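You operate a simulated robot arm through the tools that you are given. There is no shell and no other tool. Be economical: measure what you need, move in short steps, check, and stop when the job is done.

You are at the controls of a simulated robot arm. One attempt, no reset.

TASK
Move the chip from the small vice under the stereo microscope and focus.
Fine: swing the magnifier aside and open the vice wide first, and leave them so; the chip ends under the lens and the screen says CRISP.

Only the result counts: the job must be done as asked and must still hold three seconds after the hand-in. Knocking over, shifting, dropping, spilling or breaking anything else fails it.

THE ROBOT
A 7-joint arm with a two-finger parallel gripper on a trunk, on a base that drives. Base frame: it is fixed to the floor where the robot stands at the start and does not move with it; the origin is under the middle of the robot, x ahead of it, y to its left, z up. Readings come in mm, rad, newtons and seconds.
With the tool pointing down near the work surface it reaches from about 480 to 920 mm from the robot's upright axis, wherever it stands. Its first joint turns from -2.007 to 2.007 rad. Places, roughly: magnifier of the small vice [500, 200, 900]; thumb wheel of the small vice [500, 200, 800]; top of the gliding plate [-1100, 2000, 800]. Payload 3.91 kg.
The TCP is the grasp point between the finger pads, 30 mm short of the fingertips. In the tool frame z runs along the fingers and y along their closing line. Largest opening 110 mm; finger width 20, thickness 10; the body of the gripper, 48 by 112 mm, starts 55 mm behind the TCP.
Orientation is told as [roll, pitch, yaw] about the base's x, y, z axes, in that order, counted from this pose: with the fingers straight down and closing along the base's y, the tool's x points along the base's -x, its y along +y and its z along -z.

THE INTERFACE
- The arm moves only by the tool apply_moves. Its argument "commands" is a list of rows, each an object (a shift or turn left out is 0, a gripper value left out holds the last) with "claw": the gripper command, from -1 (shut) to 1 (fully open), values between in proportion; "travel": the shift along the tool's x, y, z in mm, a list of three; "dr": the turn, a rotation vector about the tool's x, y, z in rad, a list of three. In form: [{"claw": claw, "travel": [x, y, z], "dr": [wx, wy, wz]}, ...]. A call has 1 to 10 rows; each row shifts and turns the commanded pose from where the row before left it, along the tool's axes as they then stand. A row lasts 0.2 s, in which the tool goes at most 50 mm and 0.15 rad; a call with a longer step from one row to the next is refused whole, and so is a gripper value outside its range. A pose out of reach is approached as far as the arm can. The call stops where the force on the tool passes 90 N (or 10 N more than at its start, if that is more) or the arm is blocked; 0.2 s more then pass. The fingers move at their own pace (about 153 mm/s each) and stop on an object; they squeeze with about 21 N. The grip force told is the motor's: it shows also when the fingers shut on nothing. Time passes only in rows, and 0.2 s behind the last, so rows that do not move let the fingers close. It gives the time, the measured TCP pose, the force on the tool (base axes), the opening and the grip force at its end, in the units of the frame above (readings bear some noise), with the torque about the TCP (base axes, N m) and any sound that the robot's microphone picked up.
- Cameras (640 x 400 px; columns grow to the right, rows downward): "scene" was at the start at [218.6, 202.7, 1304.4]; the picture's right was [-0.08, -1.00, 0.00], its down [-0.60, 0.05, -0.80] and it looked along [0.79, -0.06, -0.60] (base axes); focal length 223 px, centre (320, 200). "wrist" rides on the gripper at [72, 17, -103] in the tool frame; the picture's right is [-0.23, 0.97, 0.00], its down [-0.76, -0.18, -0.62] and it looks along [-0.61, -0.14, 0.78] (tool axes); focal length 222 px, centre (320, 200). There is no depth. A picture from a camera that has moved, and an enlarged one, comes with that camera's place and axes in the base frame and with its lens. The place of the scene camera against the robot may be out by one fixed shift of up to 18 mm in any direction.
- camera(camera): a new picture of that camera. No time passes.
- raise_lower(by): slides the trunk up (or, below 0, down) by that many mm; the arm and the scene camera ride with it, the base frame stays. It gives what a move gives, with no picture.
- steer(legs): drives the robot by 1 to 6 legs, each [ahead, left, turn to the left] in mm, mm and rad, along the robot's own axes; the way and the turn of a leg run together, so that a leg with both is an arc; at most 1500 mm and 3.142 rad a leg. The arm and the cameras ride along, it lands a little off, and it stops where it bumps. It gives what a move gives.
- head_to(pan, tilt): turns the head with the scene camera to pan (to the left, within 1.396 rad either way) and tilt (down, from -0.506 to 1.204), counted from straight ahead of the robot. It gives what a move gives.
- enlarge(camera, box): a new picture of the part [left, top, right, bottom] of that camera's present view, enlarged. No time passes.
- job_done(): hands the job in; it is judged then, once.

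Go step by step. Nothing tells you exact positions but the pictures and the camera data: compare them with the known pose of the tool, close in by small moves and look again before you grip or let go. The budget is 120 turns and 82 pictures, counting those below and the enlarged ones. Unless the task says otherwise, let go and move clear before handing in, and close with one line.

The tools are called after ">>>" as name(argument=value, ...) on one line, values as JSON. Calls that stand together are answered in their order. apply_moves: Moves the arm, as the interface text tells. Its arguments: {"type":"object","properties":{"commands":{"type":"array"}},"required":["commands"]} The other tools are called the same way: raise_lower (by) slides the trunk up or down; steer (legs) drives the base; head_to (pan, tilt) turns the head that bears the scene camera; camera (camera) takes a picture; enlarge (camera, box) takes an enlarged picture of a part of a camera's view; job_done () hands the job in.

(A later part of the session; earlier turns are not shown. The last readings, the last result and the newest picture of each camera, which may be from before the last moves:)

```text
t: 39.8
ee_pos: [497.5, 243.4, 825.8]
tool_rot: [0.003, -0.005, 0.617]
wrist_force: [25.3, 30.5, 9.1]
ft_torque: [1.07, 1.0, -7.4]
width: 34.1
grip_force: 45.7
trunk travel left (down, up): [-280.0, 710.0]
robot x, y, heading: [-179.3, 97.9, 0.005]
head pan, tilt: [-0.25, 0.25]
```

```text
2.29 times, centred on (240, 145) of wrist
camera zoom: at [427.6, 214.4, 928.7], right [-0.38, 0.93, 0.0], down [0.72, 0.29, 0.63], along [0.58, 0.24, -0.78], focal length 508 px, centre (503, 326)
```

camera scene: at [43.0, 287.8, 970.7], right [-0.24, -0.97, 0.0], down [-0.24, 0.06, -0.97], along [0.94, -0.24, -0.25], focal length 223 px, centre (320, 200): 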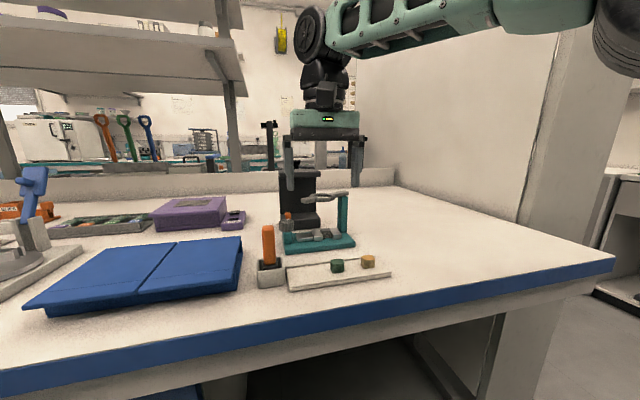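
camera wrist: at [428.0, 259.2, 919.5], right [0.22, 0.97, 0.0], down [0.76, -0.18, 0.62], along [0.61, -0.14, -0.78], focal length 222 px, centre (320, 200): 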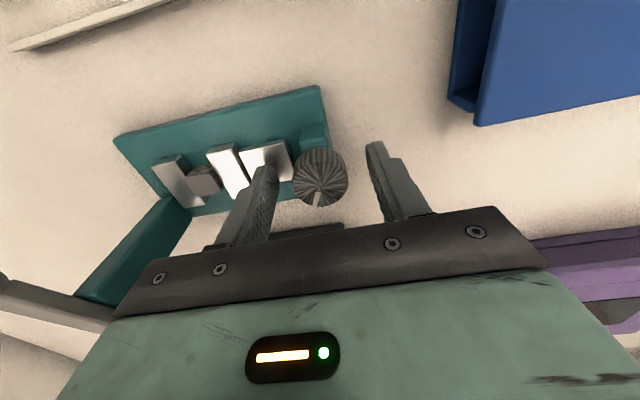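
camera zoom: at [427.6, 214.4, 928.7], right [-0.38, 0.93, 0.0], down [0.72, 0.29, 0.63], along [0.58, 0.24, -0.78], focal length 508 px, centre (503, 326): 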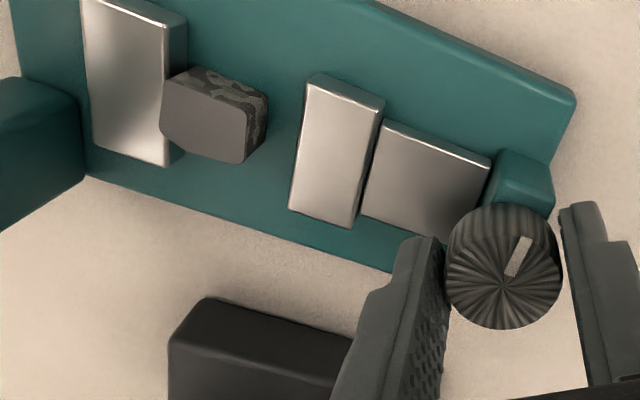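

The torque jumped, so either the vice is at its end stop or the finger bumped again. I'll re-grip at negative yaw to test.

>>> apply_moves(commands=[{"claw": 0.1}, {"claw": 0.1, "dr": [0, 0, 0.15]}, {"claw": 0.1, "dr": [0, 0, 0.15]}, {"claw": 0.1, "dr": [0, 0, 0.15]}, {"claw": 0.1, "dr": [0, 0, 0.15]}, {"claw": 0.1, "dr": [0, 0, 0.15]}, {"claw": 0.1, "dr": [0, 0, 0.15]}, {"claw": 0.1, "dr": [0, 0, 0.15]}, {"claw": 0.1, "dr": [0, 0, 0.15]}, {"claw": 0.1, "dr": [0, 0, 0.15]}])

>>> apply_moves(commands=[{"claw": 0.1, "dr": [0, 0, 0.15]}, {"claw": 0.1, "dr": [0, 0, 0.15]}, {"claw": 0.1, "dr": [0, 0, 0.15]}])

>>> enlarge(camera="wrist", box=[200, 80, 420, 230])

>>> enlarge(camera="scene", box=[290, 215, 360, 258])

```text
t: 42.0
ee_pos: [496.1, 241.4, 825.1]
tool_rot: [-0.001, -0.002, -0.72]
wrist_force: [0.0, 0.0, -0.2]
ft_torque: [0.01, -0.04, -0.01]
width: 60.5
grip_force: 0.1
trunk travel left (down, up): [-280.0, 710.0]
robot x, y, heading: [-178.9, 102.6, 0.001]
head pan, tilt: [-0.25, 0.25]
```

```text
t: 42.8
ee_pos: [496.7, 241.0, 826.0]
tool_rot: [0.001, -0.002, -1.17]
wrist_force: [0.0, 0.0, 0.3]
ft_torque: [0.03, 0.02, 0.0]
width: 60.4
grip_force: 0.0
trunk travel left (down, up): [-280.0, 710.0]
robot x, y, heading: [-178.2, 99.8, 0.001]
head pan, tilt: [-0.25, 0.25]
```

```text
2.67 times, centred on (310, 155) of wrist
camera zoom: at [483.2, 314.0, 929.3], right [0.99, 0.17, 0.0], down [0.13, -0.77, 0.62], along [0.11, -0.61, -0.78], focal length 592 px, centre (347, 320)
```

zoom: 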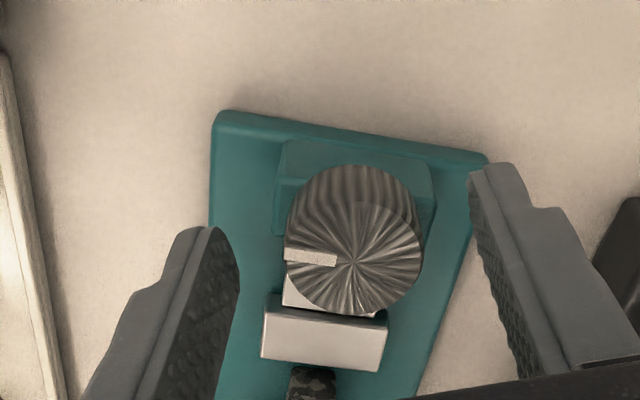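

```text
9.14 times, centred on (325, 236) of scene
camera zoom: at [43.0, 287.8, 970.8], right [-0.24, -0.97, 0.0], down [-0.24, 0.06, -0.97], along [0.94, -0.24, -0.25], focal length 2042 px, centre (274, -134)
```

zoom: 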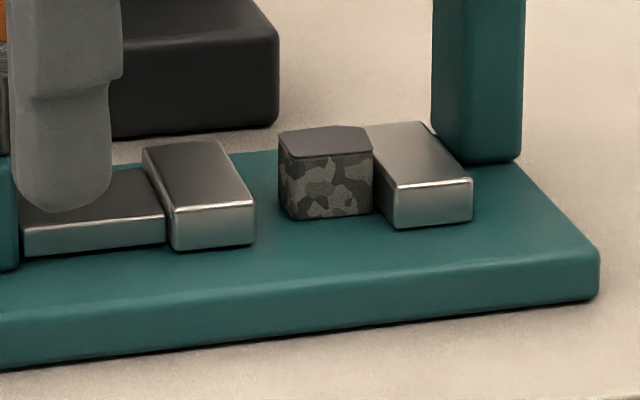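

The knob always stops at gripper yaw ≈0.4, so that's a finger bump and not the vice's stop. I'll give it another turn from here.

>>> apply_moves(commands=[{"claw": -1}, {"claw": -1}, {"claw": -1, "dr": [0, 0, -0.15]}, {"claw": -1, "dr": [0, 0, -0.15]}, {"claw": -1, "dr": [0, 0, -0.1]}])

>>> enlarge(camera="scene", box=[290, 215, 360, 258])

```text
t: 44.0
ee_pos: [505.1, 239.2, 825.6]
tool_rot: [0.017, -0.012, -0.775]
wrist_force: [78.7, -2.3, 4.1]
ft_torque: [0.35, -1.76, -1.17]
width: 35.4
grip_force: 44.4
trunk travel left (down, up): [-280.0, 710.0]
robot x, y, heading: [-179.3, 98.4, -0.002]
head pan, tilt: [-0.25, 0.25]
```

```text
9.14 times, centred on (325, 236) of scene
camera zoom: at [45.7, 287.5, 970.4], right [-0.24, -0.97, 0.0], down [-0.24, 0.06, -0.97], along [0.94, -0.24, -0.25], focal length 2042 px, centre (274, -134)
```

zoom: 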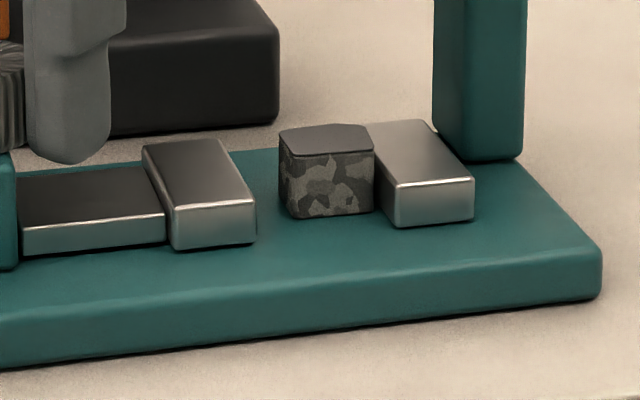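

Strong resistance with no further motion means the vice is at its end stop, fully open. I'll release, lift off and look.

>>> apply_moves(commands=[{"claw": 0.1}, {"claw": 0.1}, {"travel": [0, 0, -40], "claw": 0.1}, {"travel": [0, 0, -40], "claw": 0.1}, {"dr": [0, 0, -0.15]}, {"dr": [0, 0, -0.15]}, {"dr": [0, 0, -0.15]}, {"dr": [0, 0, -0.15]}, {"dr": [0, 0, -0.17], "travel": [0, 0, 0]}])

>>> enlarge(camera="scene", box=[260, 150, 380, 270])

>>> camera(camera="wrist")

```text
refused: row 9 steps farther than a row can; nothing moved
```

```text
3.33 times, centred on (320, 210) of scene
camera zoom: at [45.7, 287.5, 970.4], right [-0.24, -0.97, 0.0], down [-0.24, 0.06, -0.97], along [0.94, -0.24, -0.25], focal length 745 px, centre (320, 167)
```

zoom: 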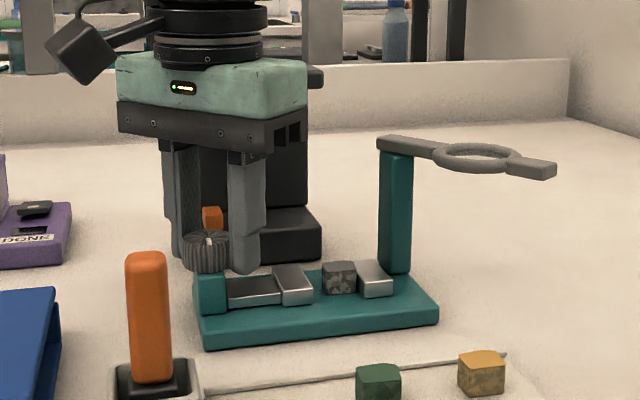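

```text
39 pictures are left
camera wrist: at [463.0, 300.3, 928.3], right [0.84, 0.54, 0.02], down [0.41, -0.66, 0.63], along [0.35, -0.52, -0.78], focal length 222 px, centre (320, 200)
```

wrist: 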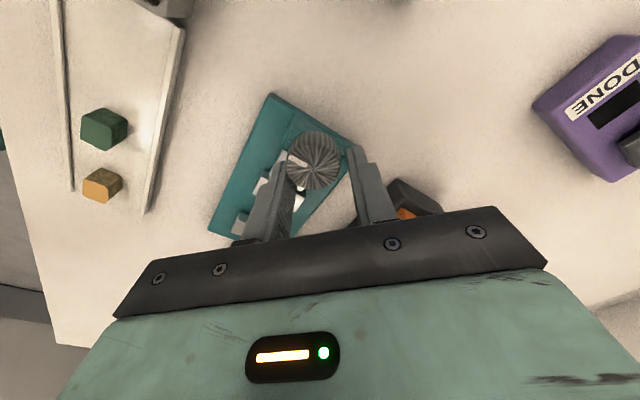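

The last call was refused because one turn was slightly too large. I'll redo it and rotate to yaw -1.57, so the fingers close along x and fit between the jaws.

>>> apply_moves(commands=[{"claw": 0.1}, {"claw": 0.1}, {"travel": [0, 0, -45], "claw": 0.1}, {"travel": [0, 0, -45], "claw": 0.1}, {"dr": [0, 0, 0.15]}, {"dr": [0, 0, 0.15]}, {"dr": [0, 0, 0.15]}, {"dr": [0, 0, 0.15]}, {"dr": [0, 0, 0.15]}, {"dr": [0, 0, 0.05]}])

```text
t: 46.2
ee_pos: [495.9, 242.6, 915.5]
tool_rot: [-0.001, -0.004, -1.57]
wrist_force: [-0.8, 0.1, -0.3]
ft_torque: [-0.01, -0.02, 0.01]
width: 60.6
grip_force: 0.1
trunk travel left (down, up): [-280.0, 710.0]
robot x, y, heading: [-180.3, 97.5, 0.002]
head pan, tilt: [-0.25, 0.25]
```

>>> apply_moves(commands=[{"travel": [-42, 3, 0]}, {"travel": [-35, 0, 0]}])

>>> camera(camera="wrist")

```text
t: 46.8
ee_pos: [498.7, 164.5, 914.5]
tool_rot: [0.004, 0.001, -1.565]
wrist_force: [0.1, 0.2, -0.6]
ft_torque: [0.04, -0.04, 0.03]
width: 60.7
grip_force: 0.0
trunk travel left (down, up): [-280.0, 710.0]
robot x, y, heading: [-177.6, 105.3, 0.007]
head pan, tilt: [-0.25, 0.25]
```

```text
38 pictures are left
camera wrist: at [514.6, 236.9, 1018.2], right [0.97, -0.22, 0.0], down [-0.17, -0.76, 0.62], along [-0.14, -0.61, -0.78], focal length 222 px, centre (320, 200)
```

wrist: 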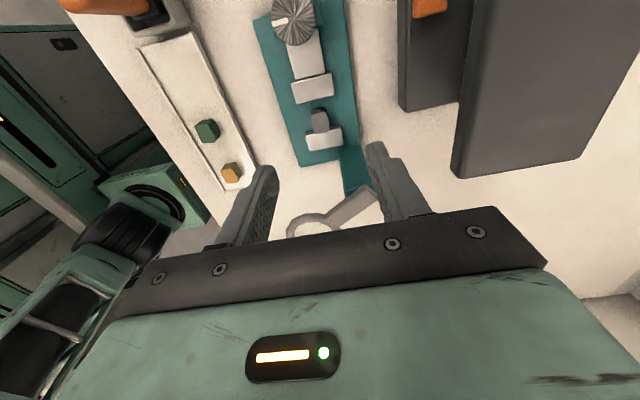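

>>> enlarge(camera="wrist", box=[260, 60, 380, 180])

```text
3.33 times, centred on (320, 120) of wrist
camera zoom: at [514.6, 236.9, 1018.2], right [0.97, -0.22, 0.0], down [-0.17, -0.76, 0.62], along [-0.14, -0.61, -0.78], focal length 740 px, centre (320, 467)
```

zoom: 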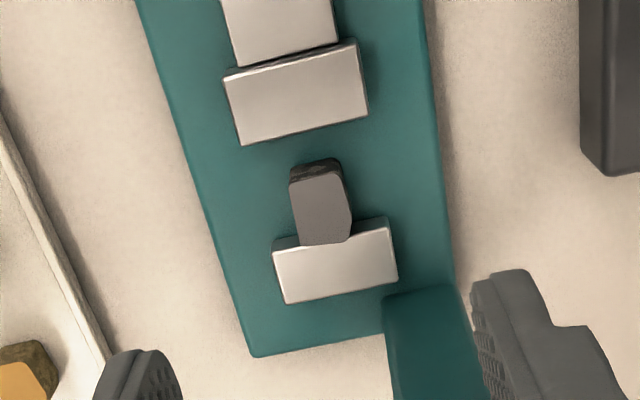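

The chip is at about (496, 154.5) with jaw room from y≈145 to 179. I'll centre at (496, 158) and descend part of the way.

>>> apply_moves(commands=[{"travel": [-6.5, -2.5, 0]}, {"travel": [0, 0, 48]}, {"travel": [0, 0, 45]}, {"travel": [0, 0, 0]}])

>>> enlarge(camera="wrist", box=[220, 60, 420, 200])

>>> enlarge(camera="scene", box=[290, 195, 370, 258])

```text
t: 47.8
ee_pos: [498.4, 158.4, 821.9]
tool_rot: [0.001, -0.002, -1.569]
wrist_force: [-0.5, -0.6, 0.2]
ft_torque: [0.01, -0.02, 0.0]
width: 60.3
grip_force: 0.1
trunk travel left (down, up): [-280.0, 710.0]
robot x, y, heading: [-178.6, 97.6, 0.005]
head pan, tilt: [-0.25, 0.25]
```

```text
2.86 times, centred on (320, 130) of wrist
camera zoom: at [514.3, 229.9, 924.8], right [0.97, -0.22, 0.0], down [-0.18, -0.76, 0.62], along [-0.14, -0.61, -0.78], focal length 635 px, centre (320, 400)
```

zoom: 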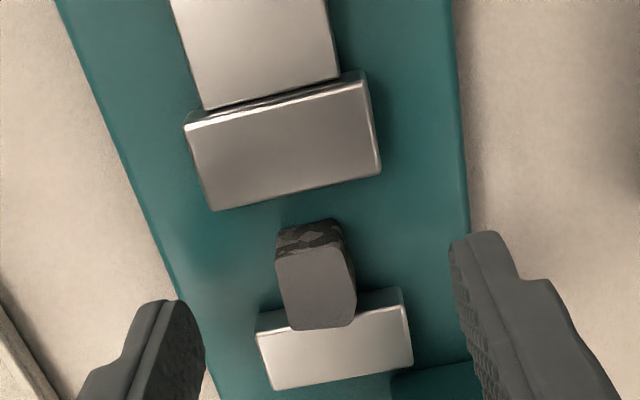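

```text
6.35 times, centred on (330, 226) of scene
camera zoom: at [43.0, 287.7, 970.8], right [-0.24, -0.97, 0.0], down [-0.24, 0.06, -0.97], along [0.94, -0.24, -0.25], focal length 1418 px, centre (256, 32)
```

zoom: 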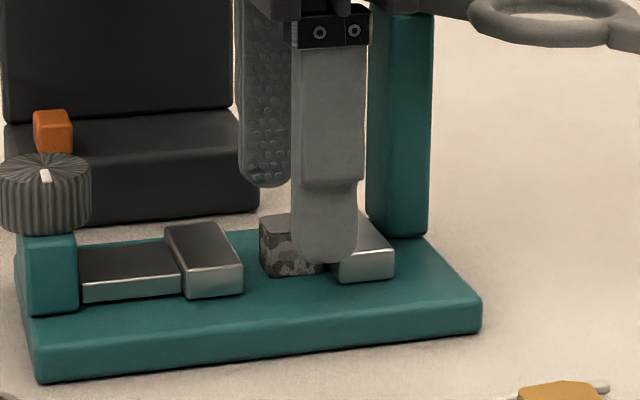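

Cross-checking the two cameras puts the chip at about (497, 159.5) with its top near z 790. I'll shift to y=164 so the fingers clear the fixed jaw, then descend further.

>>> apply_moves(commands=[{"travel": [5.6, -1.2, 0]}, {"travel": [0, 0, 8]}, {"travel": [0, 0, 4]}, {"travel": [0, 0, 0]}])

>>> enlarge(camera="scene", box=[290, 195, 370, 258])

>>> enlarge(camera="wrist", box=[220, 60, 420, 200])

```text
t: 48.8
ee_pos: [496.9, 164.1, 810.3]
tool_rot: [0.001, -0.003, -1.567]
wrist_force: [-1.1, 0.6, 0.6]
ft_torque: [0.0, -0.04, 0.04]
width: 60.9
grip_force: 0.1
trunk travel left (down, up): [-280.0, 710.0]
robot x, y, heading: [-180.0, 102.7, -0.006]
head pan, tilt: [-0.25, 0.25]
```

```text
6.35 times, centred on (330, 226) of scene
camera zoom: at [43.0, 287.8, 970.8], right [-0.24, -0.97, 0.0], down [-0.24, 0.06, -0.97], along [0.94, -0.24, -0.25], focal length 1418 px, centre (256, 32)
```

zoom: 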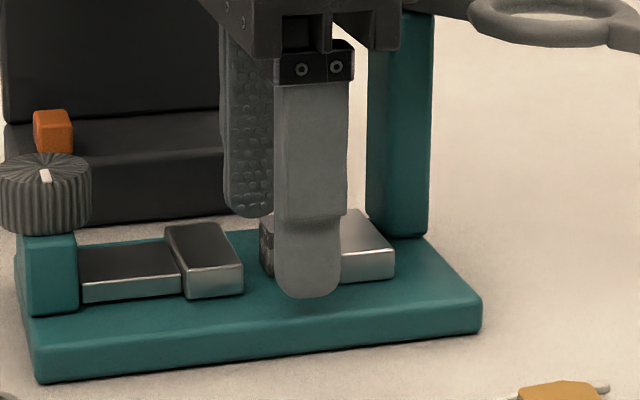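

```text
2.86 times, centred on (320, 130) of wrist
camera zoom: at [512.5, 236.1, 914.2], right [0.97, -0.22, 0.0], down [-0.17, -0.76, 0.62], along [-0.14, -0.61, -0.78], focal length 635 px, centre (320, 400)
```

zoom: 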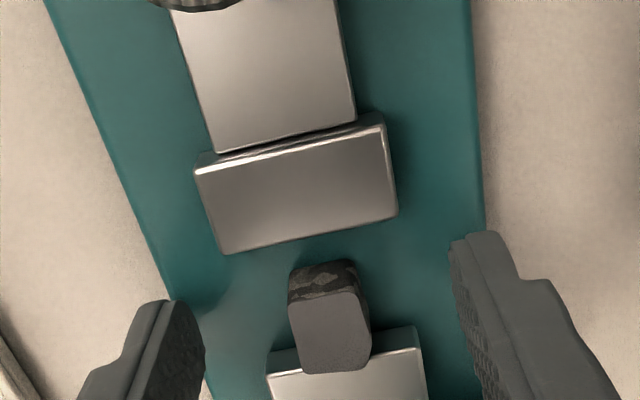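

The fingertips are just above the plate, on either side of the chip. I'll close gently.

>>> apply_moves(commands=[{"travel": [0, 1, 1], "claw": 0.1}, {"claw": -0.3}, {"claw": -1}, {"claw": -1}, {"claw": -1}])

>>> enlarge(camera="wrist", box=[220, 60, 420, 200])

```text
t: 50.0
ee_pos: [496.4, 162.7, 809.5]
tool_rot: [-0.001, -0.001, -1.567]
wrist_force: [0.4, 0.4, -0.5]
ft_torque: [0.02, 0.01, 0.01]
width: 16.2
grip_force: 20.6
trunk travel left (down, up): [-280.0, 710.0]
robot x, y, heading: [-178.9, 101.2, 0.003]
head pan, tilt: [-0.25, 0.25]
```

```text
2.86 times, centred on (320, 130) of wrist
camera zoom: at [513.3, 236.0, 913.5], right [0.97, -0.22, 0.0], down [-0.17, -0.76, 0.62], along [-0.14, -0.61, -0.78], focal length 635 px, centre (320, 400)
```

zoom: 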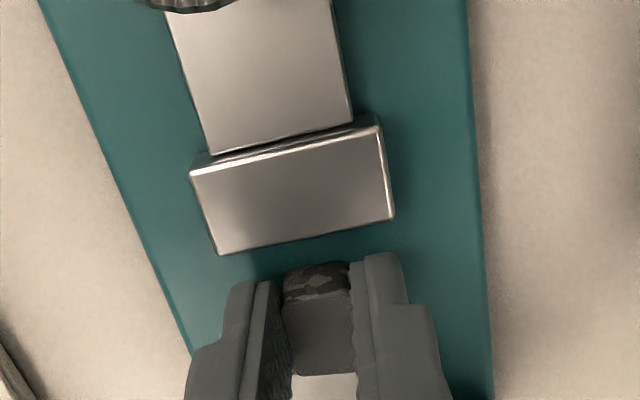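

The chip is gripped, with the fingers 16 mm apart. I'll lift it straight up.

>>> apply_moves(commands=[{"claw": -1, "travel": [0, 0, -15]}, {"claw": -1, "travel": [0, 0, -30]}, {"claw": -1, "travel": [0, 0, -40]}, {"claw": -1, "travel": [0, 0, -40]}, {"claw": -1, "travel": [0, 0, -40]}, {"claw": -1, "travel": [0, 0, -40]}])

>>> camera(camera="scene")

```text
t: 51.4
ee_pos: [495.7, 162.5, 1004.5]
tool_rot: [-0.001, -0.002, -1.567]
wrist_force: [0.0, -0.8, 0.6]
ft_torque: [0.0, -0.01, -0.01]
width: 0.0
grip_force: 21.3
out of reach, approached as far as the arm can: row 6
trunk travel left (down, up): [-280.0, 710.0]
robot x, y, heading: [-181.6, 102.6, -0.002]
head pan, tilt: [-0.25, 0.25]
```

```text
31 pictures are left
camera scene: at [43.0, 287.7, 970.8], right [-0.24, -0.97, 0.0], down [-0.24, 0.06, -0.97], along [0.94, -0.24, -0.25], focal length 223 px, centre (320, 200)
```

scene: 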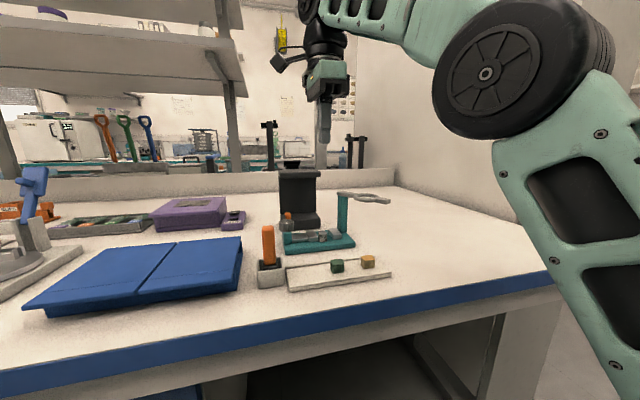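

The fingers are shut on nothing, so the chip slipped out. I'll see where it is.

>>> enlarge(camera="scene", box=[270, 175, 400, 285])

>>> enlarge(camera="wrist", box=[240, 80, 400, 200])

```text
3.64 times, centred on (335, 230) of scene
camera zoom: at [43.0, 287.7, 970.8], right [-0.24, -0.97, 0.0], down [-0.24, 0.06, -0.97], along [0.94, -0.24, -0.25], focal length 812 px, centre (266, 91)
```

zoom: 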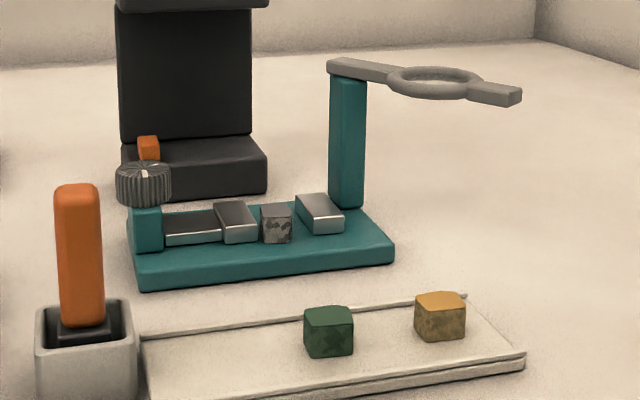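

```text
3.33 times, centred on (320, 140) of wrist
camera zoom: at [512.8, 234.7, 1107.8], right [0.97, -0.22, 0.0], down [-0.17, -0.76, 0.62], along [-0.14, -0.61, -0.78], focal length 740 px, centre (320, 400)
```

zoom: 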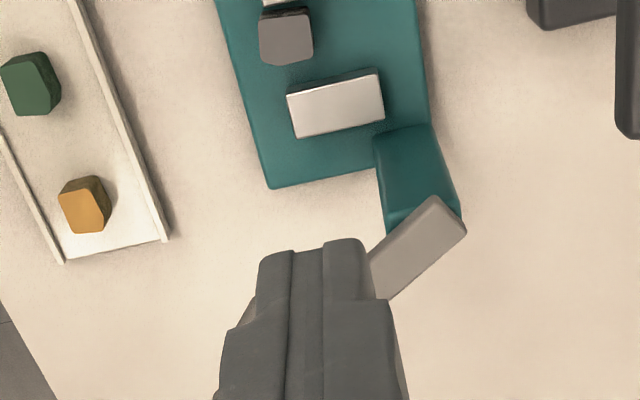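

The chip is still in the open vice, upright, but it has shifted to about (483, 168) and turned slightly. I'll go back down with the fingers open for a close look.

>>> apply_moves(commands=[{"claw": 0.1, "travel": [0, 0, 40]}, {"claw": 0.1, "travel": [6, -11, 45]}, {"claw": 0.1, "travel": [0, 0, 45]}, {"claw": 0.1, "travel": [0, 0, 40]}, {"claw": 0.1}])

>>> enlarge(camera="wrist", box=[220, 60, 420, 200])

>>> enlarge(camera="scene", box=[290, 195, 370, 258])

```text
t: 52.6
ee_pos: [485.7, 166.4, 834.2]
tool_rot: [0.001, 0.0, -1.567]
wrist_force: [-0.1, 0.1, -1.2]
ft_torque: [0.0, -0.01, 0.0]
width: 60.5
grip_force: 0.2
trunk travel left (down, up): [-280.0, 710.0]
robot x, y, heading: [-180.7, 103.2, 0.004]
head pan, tilt: [-0.25, 0.25]
```

```text
2.86 times, centred on (320, 130) of wrist
camera zoom: at [502.2, 239.4, 938.3], right [0.97, -0.22, 0.0], down [-0.18, -0.76, 0.62], along [-0.14, -0.61, -0.78], focal length 635 px, centre (320, 400)
```

zoom: 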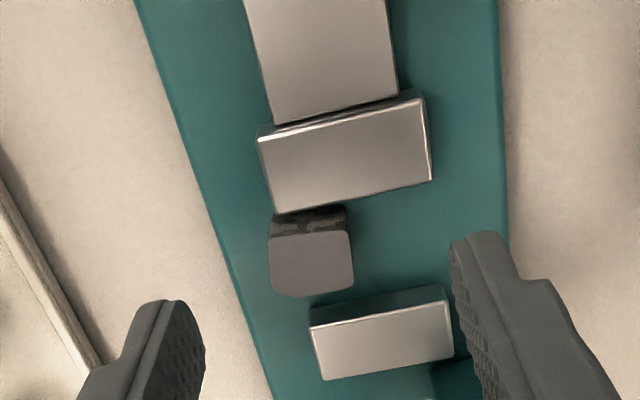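

```text
6.35 times, centred on (330, 226) of scene
camera zoom: at [43.0, 287.8, 970.8], right [-0.24, -0.97, 0.0], down [-0.24, 0.06, -0.97], along [0.94, -0.24, -0.25], focal length 1418 px, centre (256, 32)
```

zoom: 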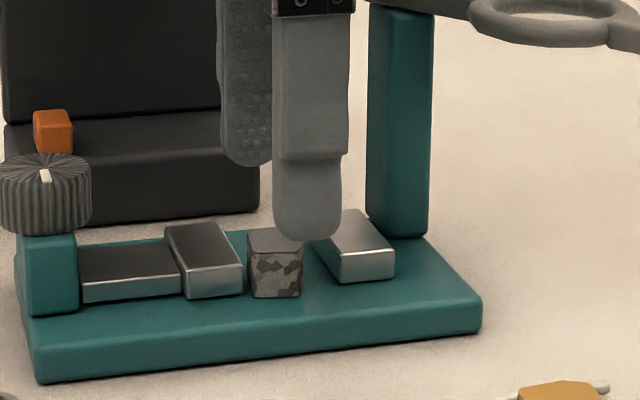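

The chip turned a quarter and sits mid-gap at (484, 166), spanning z≈771–787. My earlier grip was too high, on the rounded fingertips. This time I'll grip about 6 mm lower.

>>> apply_moves(commands=[{"claw": 0.1, "travel": [0, -2, 0], "dr": [0, 0, 0.09]}, {"claw": 0.1, "travel": [0, 0, 22]}, {"claw": 0.1, "travel": [0, 0, 4]}, {"claw": 0.1, "travel": [0, 0, 3]}, {"claw": 0.1}])

>>> enlarge(camera="scene", box=[290, 195, 370, 258])

```text
t: 53.8
ee_pos: [483.3, 170.8, 806.6]
tool_rot: [0.001, -0.002, -1.656]
wrist_force: [0.6, 0.4, 0.3]
ft_torque: [-0.01, 0.0, -0.01]
width: 60.4
grip_force: 0.2
trunk travel left (down, up): [-280.0, 710.0]
robot x, y, heading: [-177.8, 101.5, -0.0]
head pan, tilt: [-0.25, 0.25]
```

```text
6.35 times, centred on (330, 226) of scene
camera zoom: at [43.0, 287.8, 970.8], right [-0.24, -0.97, 0.0], down [-0.24, 0.06, -0.97], along [0.94, -0.24, -0.25], focal length 1418 px, centre (256, 32)
```

zoom: 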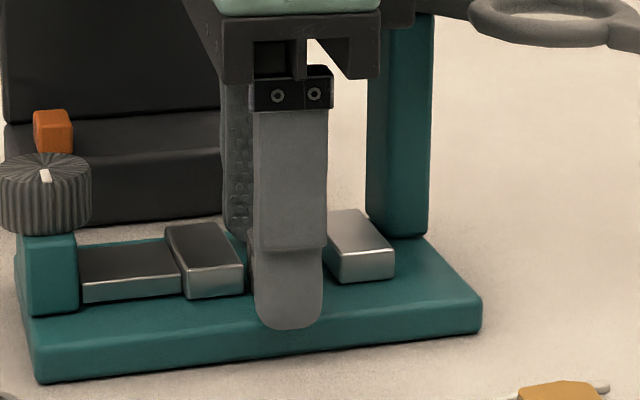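

>>> enlarge(camera="wrist", box=[220, 80, 420, 220])

```text
2.86 times, centred on (320, 150) of wrist
camera zoom: at [507.1, 240.6, 910.0], right [0.95, -0.31, 0.0], down [-0.24, -0.74, 0.62], along [-0.19, -0.59, -0.78], focal length 635 px, centre (320, 343)
```

zoom: 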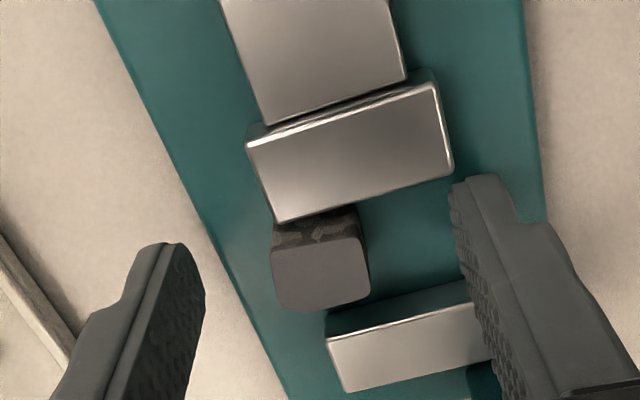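

I'll shift 4 mm towards -y to centre on the chip, go down 3 mm more, and close.

>>> apply_moves(commands=[{"claw": 0.1, "travel": [-4, 0.5, 0]}, {"claw": 0.1, "travel": [0, 0, 3]}, {"claw": -0.3}, {"claw": -1}, {"claw": -1}, {"claw": -1}])

>>> enlarge(camera="wrist", box=[220, 80, 420, 220])

```text
t: 55.2
ee_pos: [484.2, 167.6, 803.9]
tool_rot: [0.001, -0.002, -1.655]
wrist_force: [0.1, -0.3, -0.3]
ft_torque: [0.02, 0.03, 0.02]
width: 20.1
grip_force: 21.1
trunk travel left (down, up): [-280.0, 710.0]
robot x, y, heading: [-177.0, 98.7, 0.001]
head pan, tilt: [-0.25, 0.25]
```

```text
2.86 times, centred on (320, 150) of wrist
camera zoom: at [506.8, 236.9, 907.3], right [0.95, -0.31, 0.0], down [-0.24, -0.74, 0.62], along [-0.19, -0.59, -0.78], focal length 635 px, centre (320, 343)
```

zoom: 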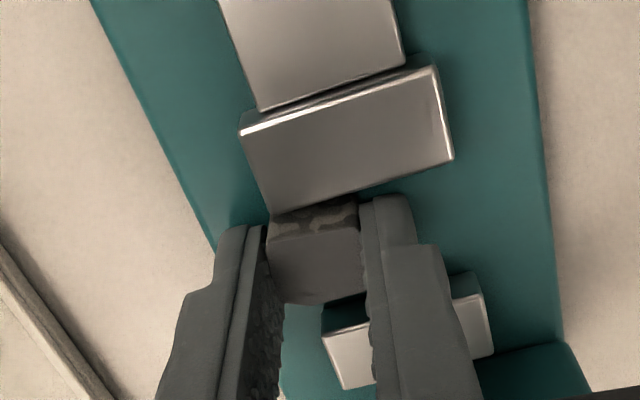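

The grip is at 20 mm and low on the chip. I'll lift slowly.

>>> apply_moves(commands=[{"claw": -1, "travel": [0, 0, -3]}, {"claw": -1, "travel": [0, 0, -4]}, {"claw": -1, "travel": [0, 0, -5]}, {"claw": -1, "travel": [0, 0, -6]}, {"claw": -1, "travel": [0, 0, -8]}, {"claw": -1, "travel": [0, 0, -8]}])

```text
t: 56.6
ee_pos: [482.7, 164.4, 837.8]
tool_rot: [-0.001, -0.002, -1.655]
wrist_force: [0.1, -0.7, 0.5]
ft_torque: [-0.01, 0.04, -0.02]
width: 20.3
grip_force: 21.1
trunk travel left (down, up): [-280.0, 710.0]
robot x, y, heading: [-178.4, 100.1, -0.001]
head pan, tilt: [-0.25, 0.25]
```

It's holding, so I'll keep lifting gently.

>>> apply_moves(commands=[{"claw": -1, "travel": [0, 0, -12]}, {"claw": -1, "travel": [0, 0, -15]}, {"claw": -1, "travel": [0, 0, -15]}, {"claw": -1, "travel": [0, 0, -15]}, {"claw": -1, "travel": [0, 0, -15]}, {"claw": -1, "travel": [0, 0, -15]}, {"claw": -1, "travel": [0, 0, -15]}, {"claw": -1, "travel": [0, 0, -15]}])

>>> camera(camera="wrist")

>>> head_to(pan=1.396, tilt=0.2)

>>> camera(camera="scene")

```text
t: 58.4
ee_pos: [484.4, 165.6, 954.0]
tool_rot: [0.0, -0.001, -1.656]
wrist_force: [-0.7, 0.0, -1.3]
ft_torque: [-0.01, 0.0, -0.01]
width: 20.2
grip_force: 20.8
trunk travel left (down, up): [-280.0, 710.0]
robot x, y, heading: [-182.6, 100.9, 0.005]
head pan, tilt: [-0.25, 0.25]
```

```text
23 pictures are left
camera wrist: at [506.7, 236.2, 1057.8], right [0.95, -0.31, 0.0], down [-0.24, -0.74, 0.62], along [-0.19, -0.59, -0.78], focal length 222 px, centre (320, 200)
```

wrist: 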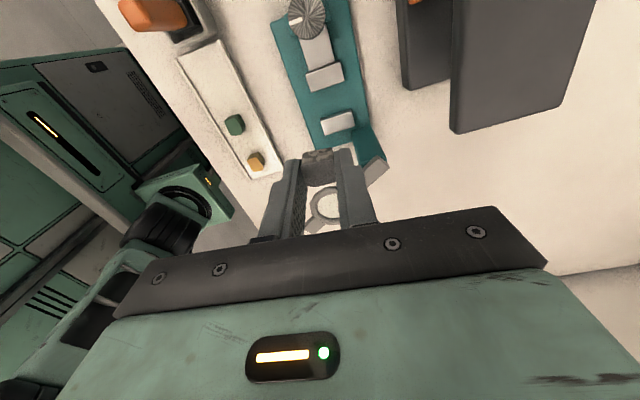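

```text
t: 60.1
ee_pos: [483.7, 165.6, 955.6]
tool_rot: [0.0, -0.001, -1.656]
wrist_force: [0.1, -0.2, 0.6]
ft_torque: [-0.02, -0.01, 0.03]
width: 20.1
grip_force: 21.2
trunk travel left (down, up): [-280.0, 710.0]
robot x, y, heading: [-179.2, 105.4, 0.005]
head pan, tilt: [1.396, 0.201]
```

```text
22 pictures are left
camera scene: at [-31.6, 402.4, 975.4], right [0.99, -0.17, 0.0], down [-0.03, -0.2, -0.98], along [0.17, 0.97, -0.2], focal length 223 px, centre (320, 200)
```

scene: 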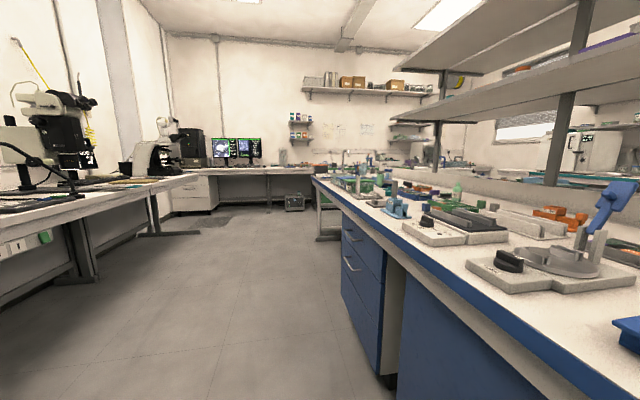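

The chip is held firmly. The stereo microscope is on the bench to the left, near (-1100, 2000). I'll back off, turn left, and drive up the aisle well clear of both benches.

>>> steer(legs=[[-300, 0, 0], [0, 0, 1.571], [0, -380, 0], [1500, 0, 0]])

>>> head_to(pan=0.9, tilt=0.25)

>>> camera(camera="scene")

```text
t: 75.0
ee_pos: [-55.7, 2266.6, 954.9]
tool_rot: [-0.001, -0.002, -0.132]
wrist_force: [-0.3, -0.8, 0.1]
ft_torque: [-0.05, 0.0, -0.02]
width: 20.1
grip_force: 21.3
trunk travel left (down, up): [-280.0, 710.0]
robot x, y, heading: [-20.8, 1599.6, 1.527]
head pan, tilt: [1.396, 0.201]
```

```text
t: 75.9
ee_pos: [-57.1, 2265.7, 953.9]
tool_rot: [-0.001, -0.002, -0.133]
wrist_force: [0.4, 0.4, -0.2]
ft_torque: [-0.02, -0.01, 0.03]
width: 20.3
grip_force: 21.1
trunk travel left (down, up): [-280.0, 710.0]
robot x, y, heading: [-24.2, 1598.2, 1.527]
head pan, tilt: [0.901, 0.25]
```

```text
21 pictures are left
camera scene: at [-302.0, 1816.5, 970.8], right [0.65, 0.76, 0.0], down [0.19, -0.16, -0.97], along [-0.73, 0.63, -0.25], focal length 223 px, centre (320, 200)
```

scene: 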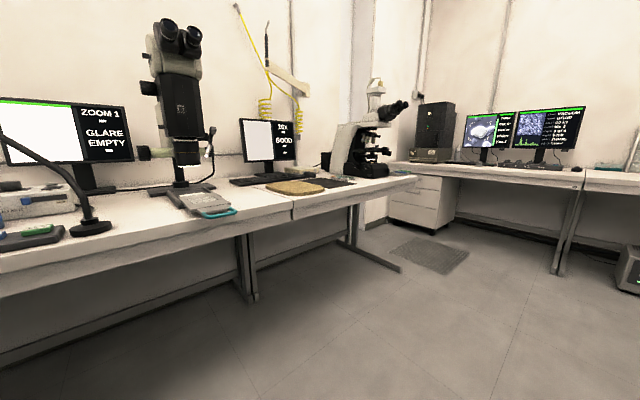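

The microscope's screen reads "ZOOM 1 / GLARE / EMPTY", so glare and focus will both need adjusting. I'll drive abreast of it and face it.

>>> steer(legs=[[400, 0, 0], [0, 0, 1.61], [150, 0, 0]])

>>> head_to(pan=0.0, tilt=0.3)

>>> camera(camera="scene")

```text
t: 79.3
ee_pos: [-139.6, 2639.5, 953.9]
tool_rot: [-0.003, -0.002, 0.011]
wrist_force: [0.3, -0.5, 0.0]
ft_torque: [-0.01, -0.01, -0.04]
width: 20.1
grip_force: 20.6
trunk travel left (down, up): [-280.0, 710.0]
robot x, y, heading: [-11.0, 1984.4, 1.671]
head pan, tilt: [0.901, 0.25]
stopped in leg 2: the robot was blocked; the commanded pose is now the measured one
```

```text
t: 80.5
ee_pos: [-139.3, 2638.7, 954.2]
tool_rot: [-0.001, -0.002, 0.009]
wrist_force: [-1.0, 0.3, 0.2]
ft_torque: [-0.01, -0.02, 0.02]
width: 20.3
grip_force: 21.0
trunk travel left (down, up): [-280.0, 710.0]
robot x, y, heading: [-11.5, 1984.7, 1.676]
head pan, tilt: [0.0, 0.3]
```

```text
20 pictures are left
camera scene: at [-248.8, 2203.8, 966.1], right [1.0, 0.1, 0.0], down [0.03, -0.29, -0.96], along [-0.09, 0.95, -0.3], focal length 223 px, centre (320, 200)
```

scene: 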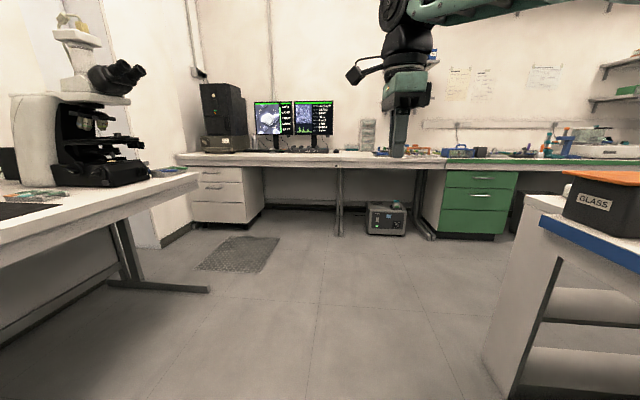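

The robot's rear probably brushed the right-hand bench while turning. I'll shift left first, then turn.

>>> steer(legs=[[0, 160, 0], [0, 0, 1.467]])

>>> head_to(pan=0.0, tilt=0.25)

>>> camera(camera="scene")

```text
t: 85.5
ee_pos: [-835.8, 1896.0, 954.3]
tool_rot: [0.0, -0.002, 1.498]
wrist_force: [-0.5, 0.4, -1.3]
ft_torque: [-0.03, -0.02, -0.01]
width: 20.2
grip_force: 21.1
trunk travel left (down, up): [-280.0, 710.0]
robot x, y, heading: [-176.9, 1968.9, -3.126]
head pan, tilt: [0.0, 0.3]
```

```text
t: 86.2
ee_pos: [-836.2, 1894.8, 955.0]
tool_rot: [0.001, -0.002, 1.497]
wrist_force: [0.1, -0.8, -0.1]
ft_torque: [-0.02, 0.0, 0.0]
width: 20.3
grip_force: 20.8
trunk travel left (down, up): [-280.0, 710.0]
robot x, y, heading: [-173.4, 1968.0, -3.123]
head pan, tilt: [0.0, 0.25]
```

```text
19 pictures are left
camera scene: at [-415.6, 1764.6, 970.8], right [-0.02, 1.0, 0.0], down [0.25, 0.0, -0.97], along [-0.97, -0.02, -0.25], focal length 223 px, centre (320, 200)
```

scene: 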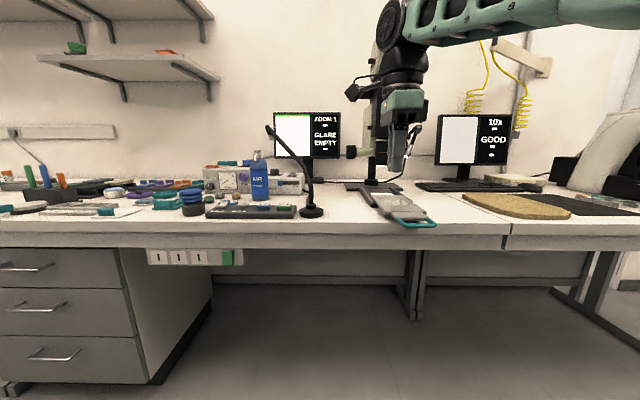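

>>> enlarge(camera="scene", box=[260, 80, 450, 235])

>>> camera(camera="wrist")

```text
2.58 times, centred on (355, 158) of scene
camera zoom: at [-415.6, 1764.6, 970.8], right [-0.02, 1.0, 0.0], down [0.25, 0.0, -0.97], along [-0.97, -0.02, -0.25], focal length 576 px, centre (230, 310)
```

zoom: 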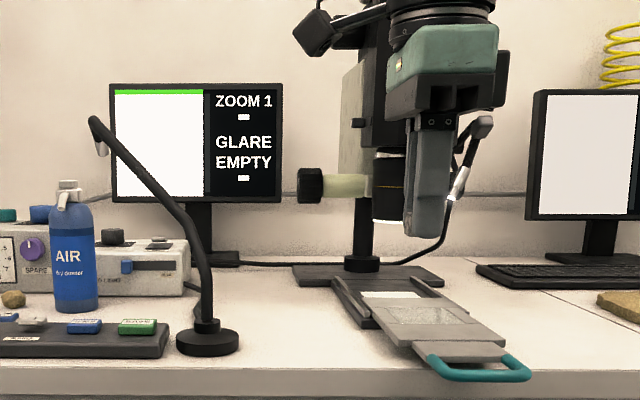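

```text
17 pictures are left
camera wrist: at [-858.3, 1823.5, 1057.0], right [-0.95, 0.3, 0.0], down [0.23, 0.75, 0.62], along [0.19, 0.6, -0.78], focal length 222 px, centre (320, 200)
```

wrist: 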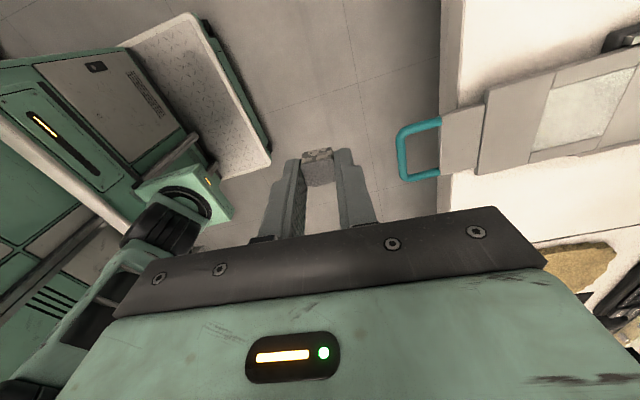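

The plate with the teal handle is pulled out, with a frosted window at about (-1120, 1990). The lens is farther in, near x≈-1300, and its focus knob is on the left. I'll place the chip on the window first, then slide the plate in, so I'm driving closer now.

>>> steer(legs=[[240, 0, 0]])

>>> camera(camera="wrist")

```text
t: 87.9
ee_pos: [-1067.8, 1888.4, 952.7]
tool_rot: [0.001, -0.001, 1.501]
wrist_force: [0.2, 0.2, -0.6]
ft_torque: [-0.04, 0.02, 0.02]
width: 20.3
grip_force: 20.9
trunk travel left (down, up): [-280.0, 710.0]
robot x, y, heading: [-405.5, 1965.1, -3.12]
head pan, tilt: [0.0, 0.25]
```

```text
16 pictures are left
camera wrist: at [-1090.9, 1816.8, 1057.1], right [-0.96, 0.29, 0.0], down [0.23, 0.75, 0.62], along [0.18, 0.6, -0.78], focal length 222 px, centre (320, 200)
```

wrist: 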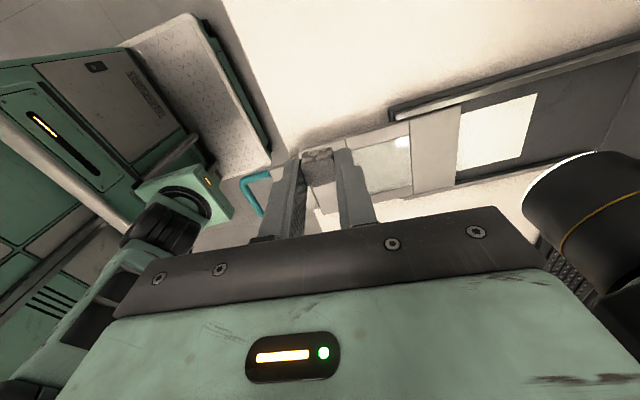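

The lens axis looks to be near (-1285, 1990) and the plate window centre near (-1123, 1990). I'll carry the chip over the window and check clearance to the microscope.

>>> apply_moves(commands=[{"claw": -1, "travel": [-25, 10, 0]}, {"claw": -1, "travel": [-25, 15, 0]}, {"claw": -1, "travel": [-25, 18, 0]}, {"claw": -1, "travel": [-23, 19, 0]}, {"claw": -1, "travel": [0, 0, 30]}, {"claw": -1, "travel": [0, 0, 30]}])

>>> camera(camera="scene")

>>> camera(camera="wrist")

```text
t: 89.3
ee_pos: [-1122.9, 1990.9, 893.6]
tool_rot: [-0.001, -0.002, 1.501]
wrist_force: [0.0, 0.2, -0.5]
ft_torque: [0.0, -0.01, -0.01]
width: 20.2
grip_force: 21.0
trunk travel left (down, up): [-280.0, 710.0]
robot x, y, heading: [-407.5, 1966.7, -3.12]
head pan, tilt: [0.0, 0.25]
```

```text
15 pictures are left
camera scene: at [-647.9, 1759.6, 970.9], right [-0.02, 1.0, 0.0], down [0.25, 0.0, -0.97], along [-0.97, -0.02, -0.25], focal length 223 px, centre (320, 200)
```

scene: 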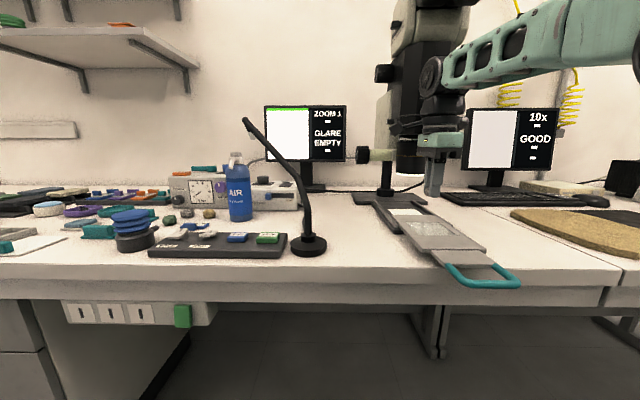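

```text
14 pictures are left
camera wrist: at [-1145.9, 1919.0, 996.6], right [-0.96, 0.29, 0.0], down [0.23, 0.75, 0.62], along [0.18, 0.6, -0.78], focal length 222 px, centre (320, 200)
```

wrist: 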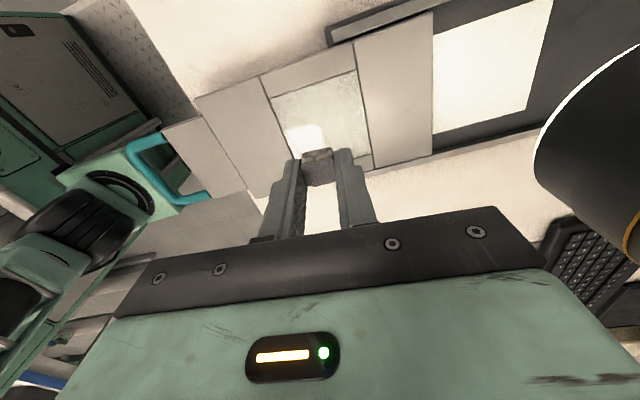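

The window centre is about 4 mm from beneath the chip. I'll correct that and descend towards z≈840.

>>> apply_moves(commands=[{"claw": -1, "travel": [2, 4, 15]}, {"claw": -1, "travel": [0, 0, 20]}, {"claw": -1, "travel": [0, 0, 18]}, {"claw": -1}])

>>> enlarge(camera="scene", box=[360, 150, 500, 250])

```text
t: 90.3
ee_pos: [-1126.8, 1988.1, 841.8]
tool_rot: [0.003, -0.001, 1.501]
wrist_force: [-0.3, 0.0, 0.1]
ft_torque: [0.03, -0.02, 0.01]
width: 19.9
grip_force: 21.3
trunk travel left (down, up): [-280.0, 710.0]
robot x, y, heading: [-404.9, 1964.4, -3.117]
head pan, tilt: [0.0, 0.25]
```

```text
4.00 times, centred on (430, 200) of scene
camera zoom: at [-648.0, 1759.6, 970.8], right [-0.02, 1.0, 0.0], down [0.25, 0.01, -0.97], along [-0.97, -0.02, -0.25], focal length 894 px, centre (-120, 200)
```

zoom: 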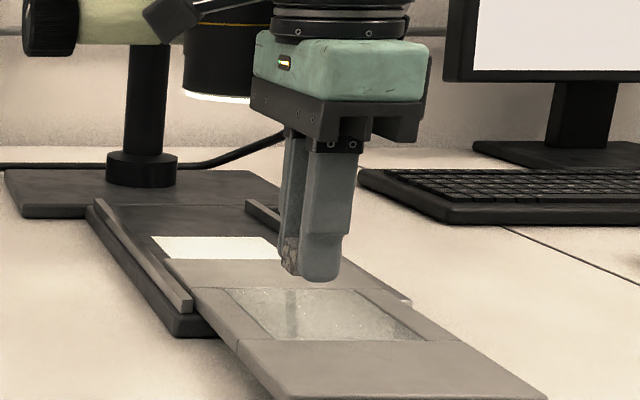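

The chip is hovering over the window. I'll descend in small steps and watch the force.

>>> apply_moves(commands=[{"claw": -1, "travel": [0, 0, 6]}, {"claw": -1, "travel": [0, 0, 5]}, {"claw": -1, "travel": [0, 0, 2]}, {"claw": -1}])

>>> apply_moves(commands=[{"claw": -1, "travel": [0, 0, 2]}, {"claw": -1}])

>>> apply_moves(commands=[{"claw": -1, "travel": [0, 0, 2]}, {"claw": -1}])

```text
t: 91.3
ee_pos: [-1127.9, 1989.1, 828.2]
tool_rot: [0.001, 0.0, 1.5]
wrist_force: [0.4, 0.5, -0.6]
ft_torque: [0.01, 0.0, 0.01]
width: 20.0
grip_force: 20.7
trunk travel left (down, up): [-280.0, 710.0]
robot x, y, heading: [-403.7, 1968.9, -3.124]
head pan, tilt: [0.0, 0.25]
```

```text
t: 91.9
ee_pos: [-1126.8, 1990.2, 826.1]
tool_rot: [-0.001, -0.001, 1.501]
wrist_force: [-0.1, 0.3, -0.4]
ft_torque: [0.0, 0.03, 0.0]
width: 20.3
grip_force: 21.1
trunk travel left (down, up): [-280.0, 710.0]
robot x, y, heading: [-405.6, 1963.9, -3.119]
head pan, tilt: [0.0, 0.25]
```

```text
t: 92.5
ee_pos: [-1127.0, 1990.2, 822.8]
tool_rot: [0.0, -0.002, 1.5]
wrist_force: [-1.2, -0.4, -1.0]
ft_torque: [0.02, -0.01, 0.01]
width: 20.2
grip_force: 20.7
trunk travel left (down, up): [-280.0, 710.0]
robot x, y, heading: [-405.6, 1960.9, -3.122]
head pan, tilt: [0.0, 0.25]
```

>>> apply_moves(commands=[{"claw": -1, "travel": [0, 0, 2]}, {"claw": -1}])

>>> apply_moves(commands=[{"claw": -1, "travel": [0, 0, 2]}, {"claw": -1}])

>>> enlarge(camera="scene", box=[400, 190, 470, 240])

```text
t: 93.1
ee_pos: [-1127.4, 1989.6, 821.7]
tool_rot: [-0.001, -0.001, 1.502]
wrist_force: [0.7, -0.2, -0.4]
ft_torque: [0.0, 0.0, 0.02]
width: 20.3
grip_force: 20.9
trunk travel left (down, up): [-280.0, 710.0]
robot x, y, heading: [-408.5, 1964.6, -3.119]
head pan, tilt: [0.0, 0.25]
```

```text
t: 93.7
ee_pos: [-1127.7, 1989.3, 819.8]
tool_rot: [-0.002, -0.002, 1.501]
wrist_force: [0.0, -0.8, 0.4]
ft_torque: [0.01, -0.03, 0.01]
width: 20.4
grip_force: 20.8
trunk travel left (down, up): [-280.0, 710.0]
robot x, y, heading: [-410.6, 1963.3, -3.12]
head pan, tilt: [0.0, 0.25]
```

```text
8.00 times, centred on (435, 215) of scene
camera zoom: at [-648.0, 1759.6, 970.8], right [-0.02, 1.0, 0.0], down [0.25, 0.0, -0.97], along [-0.97, -0.02, -0.25], focal length 1787 px, centre (-600, 80)
```

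zoom: 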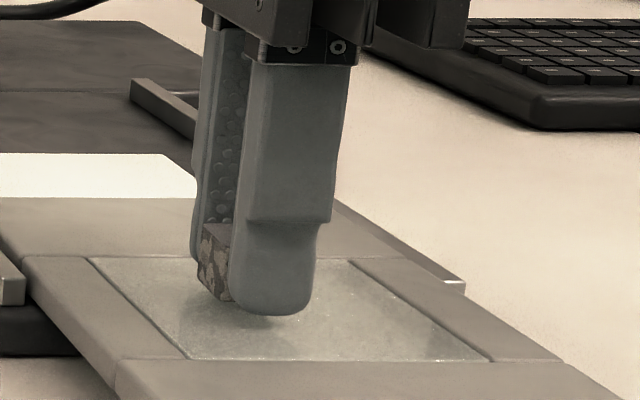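

>>> apply_moves(commands=[{"claw": -1, "travel": [0, 0, 2]}, {"claw": -1}])

>>> apply_moves(commands=[{"claw": -1, "travel": [0, 0, 1.5]}, {"claw": -1}])

>>> apply_moves(commands=[{"claw": -1, "travel": [0, 0, 1.5]}, {"claw": -1}])

```text
t: 94.3
ee_pos: [-1128.0, 1988.8, 818.5]
tool_rot: [0.0, -0.001, 1.502]
wrist_force: [1.3, -0.5, 0.5]
ft_torque: [-0.03, 0.0, 0.03]
width: 20.1
grip_force: 21.2
trunk travel left (down, up): [-280.0, 710.0]
robot x, y, heading: [-409.3, 1962.3, -3.122]
head pan, tilt: [0.0, 0.25]
```

```text
t: 94.9
ee_pos: [-1128.1, 1989.1, 817.3]
tool_rot: [0.0, -0.001, 1.501]
wrist_force: [-0.1, 0.6, -0.2]
ft_torque: [0.02, 0.01, -0.01]
width: 20.2
grip_force: 20.3
trunk travel left (down, up): [-280.0, 710.0]
robot x, y, heading: [-406.6, 1962.0, -3.121]
head pan, tilt: [0.0, 0.25]
```

```text
t: 95.5
ee_pos: [-1128.3, 1989.3, 815.8]
tool_rot: [0.001, -0.002, 1.5]
wrist_force: [-0.7, -0.9, 13.6]
ft_torque: [-0.04, -0.21, 0.01]
width: 20.2
grip_force: 20.8
trunk travel left (down, up): [-280.0, 710.0]
robot x, y, heading: [-404.3, 1965.0, -3.12]
head pan, tilt: [0.0, 0.25]
```

It has touched down with 13.6 N. I'll ease off slightly, open gently and lift away.

>>> apply_moves(commands=[{"claw": -1, "travel": [0, 0, -0.8]}, {"claw": -0.55}, {"claw": -0.3}, {"claw": -0.1}, {"claw": -0.1, "travel": [0, 0, -20]}, {"claw": -0.1, "travel": [0, 0, -30]}, {"claw": -0.1, "travel": [0, 0, -30]}])

>>> camera(camera="wrist")

```text
t: 97.1
ee_pos: [-1127.4, 1988.8, 897.4]
tool_rot: [-0.001, -0.003, 1.501]
wrist_force: [-0.6, 0.2, -0.1]
ft_torque: [0.03, -0.03, 0.02]
width: 49.6
grip_force: 0.1
trunk travel left (down, up): [-280.0, 710.0]
robot x, y, heading: [-405.6, 1966.7, -3.123]
head pan, tilt: [0.0, 0.25]
```

```text
11 pictures are left
camera wrist: at [-1149.9, 1917.0, 999.5], right [-0.96, 0.29, 0.0], down [0.23, 0.75, 0.63], along [0.19, 0.6, -0.78], focal length 222 px, centre (320, 200)
```

wrist: 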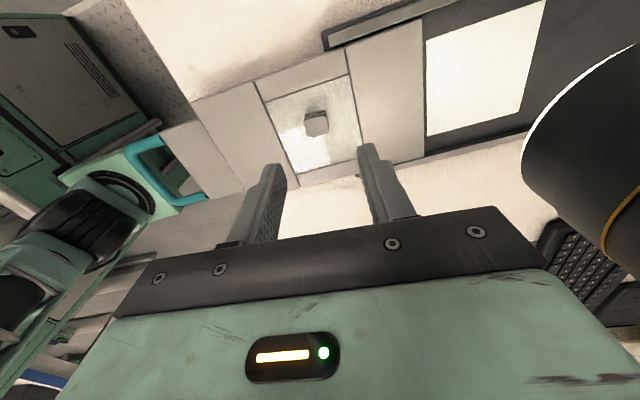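

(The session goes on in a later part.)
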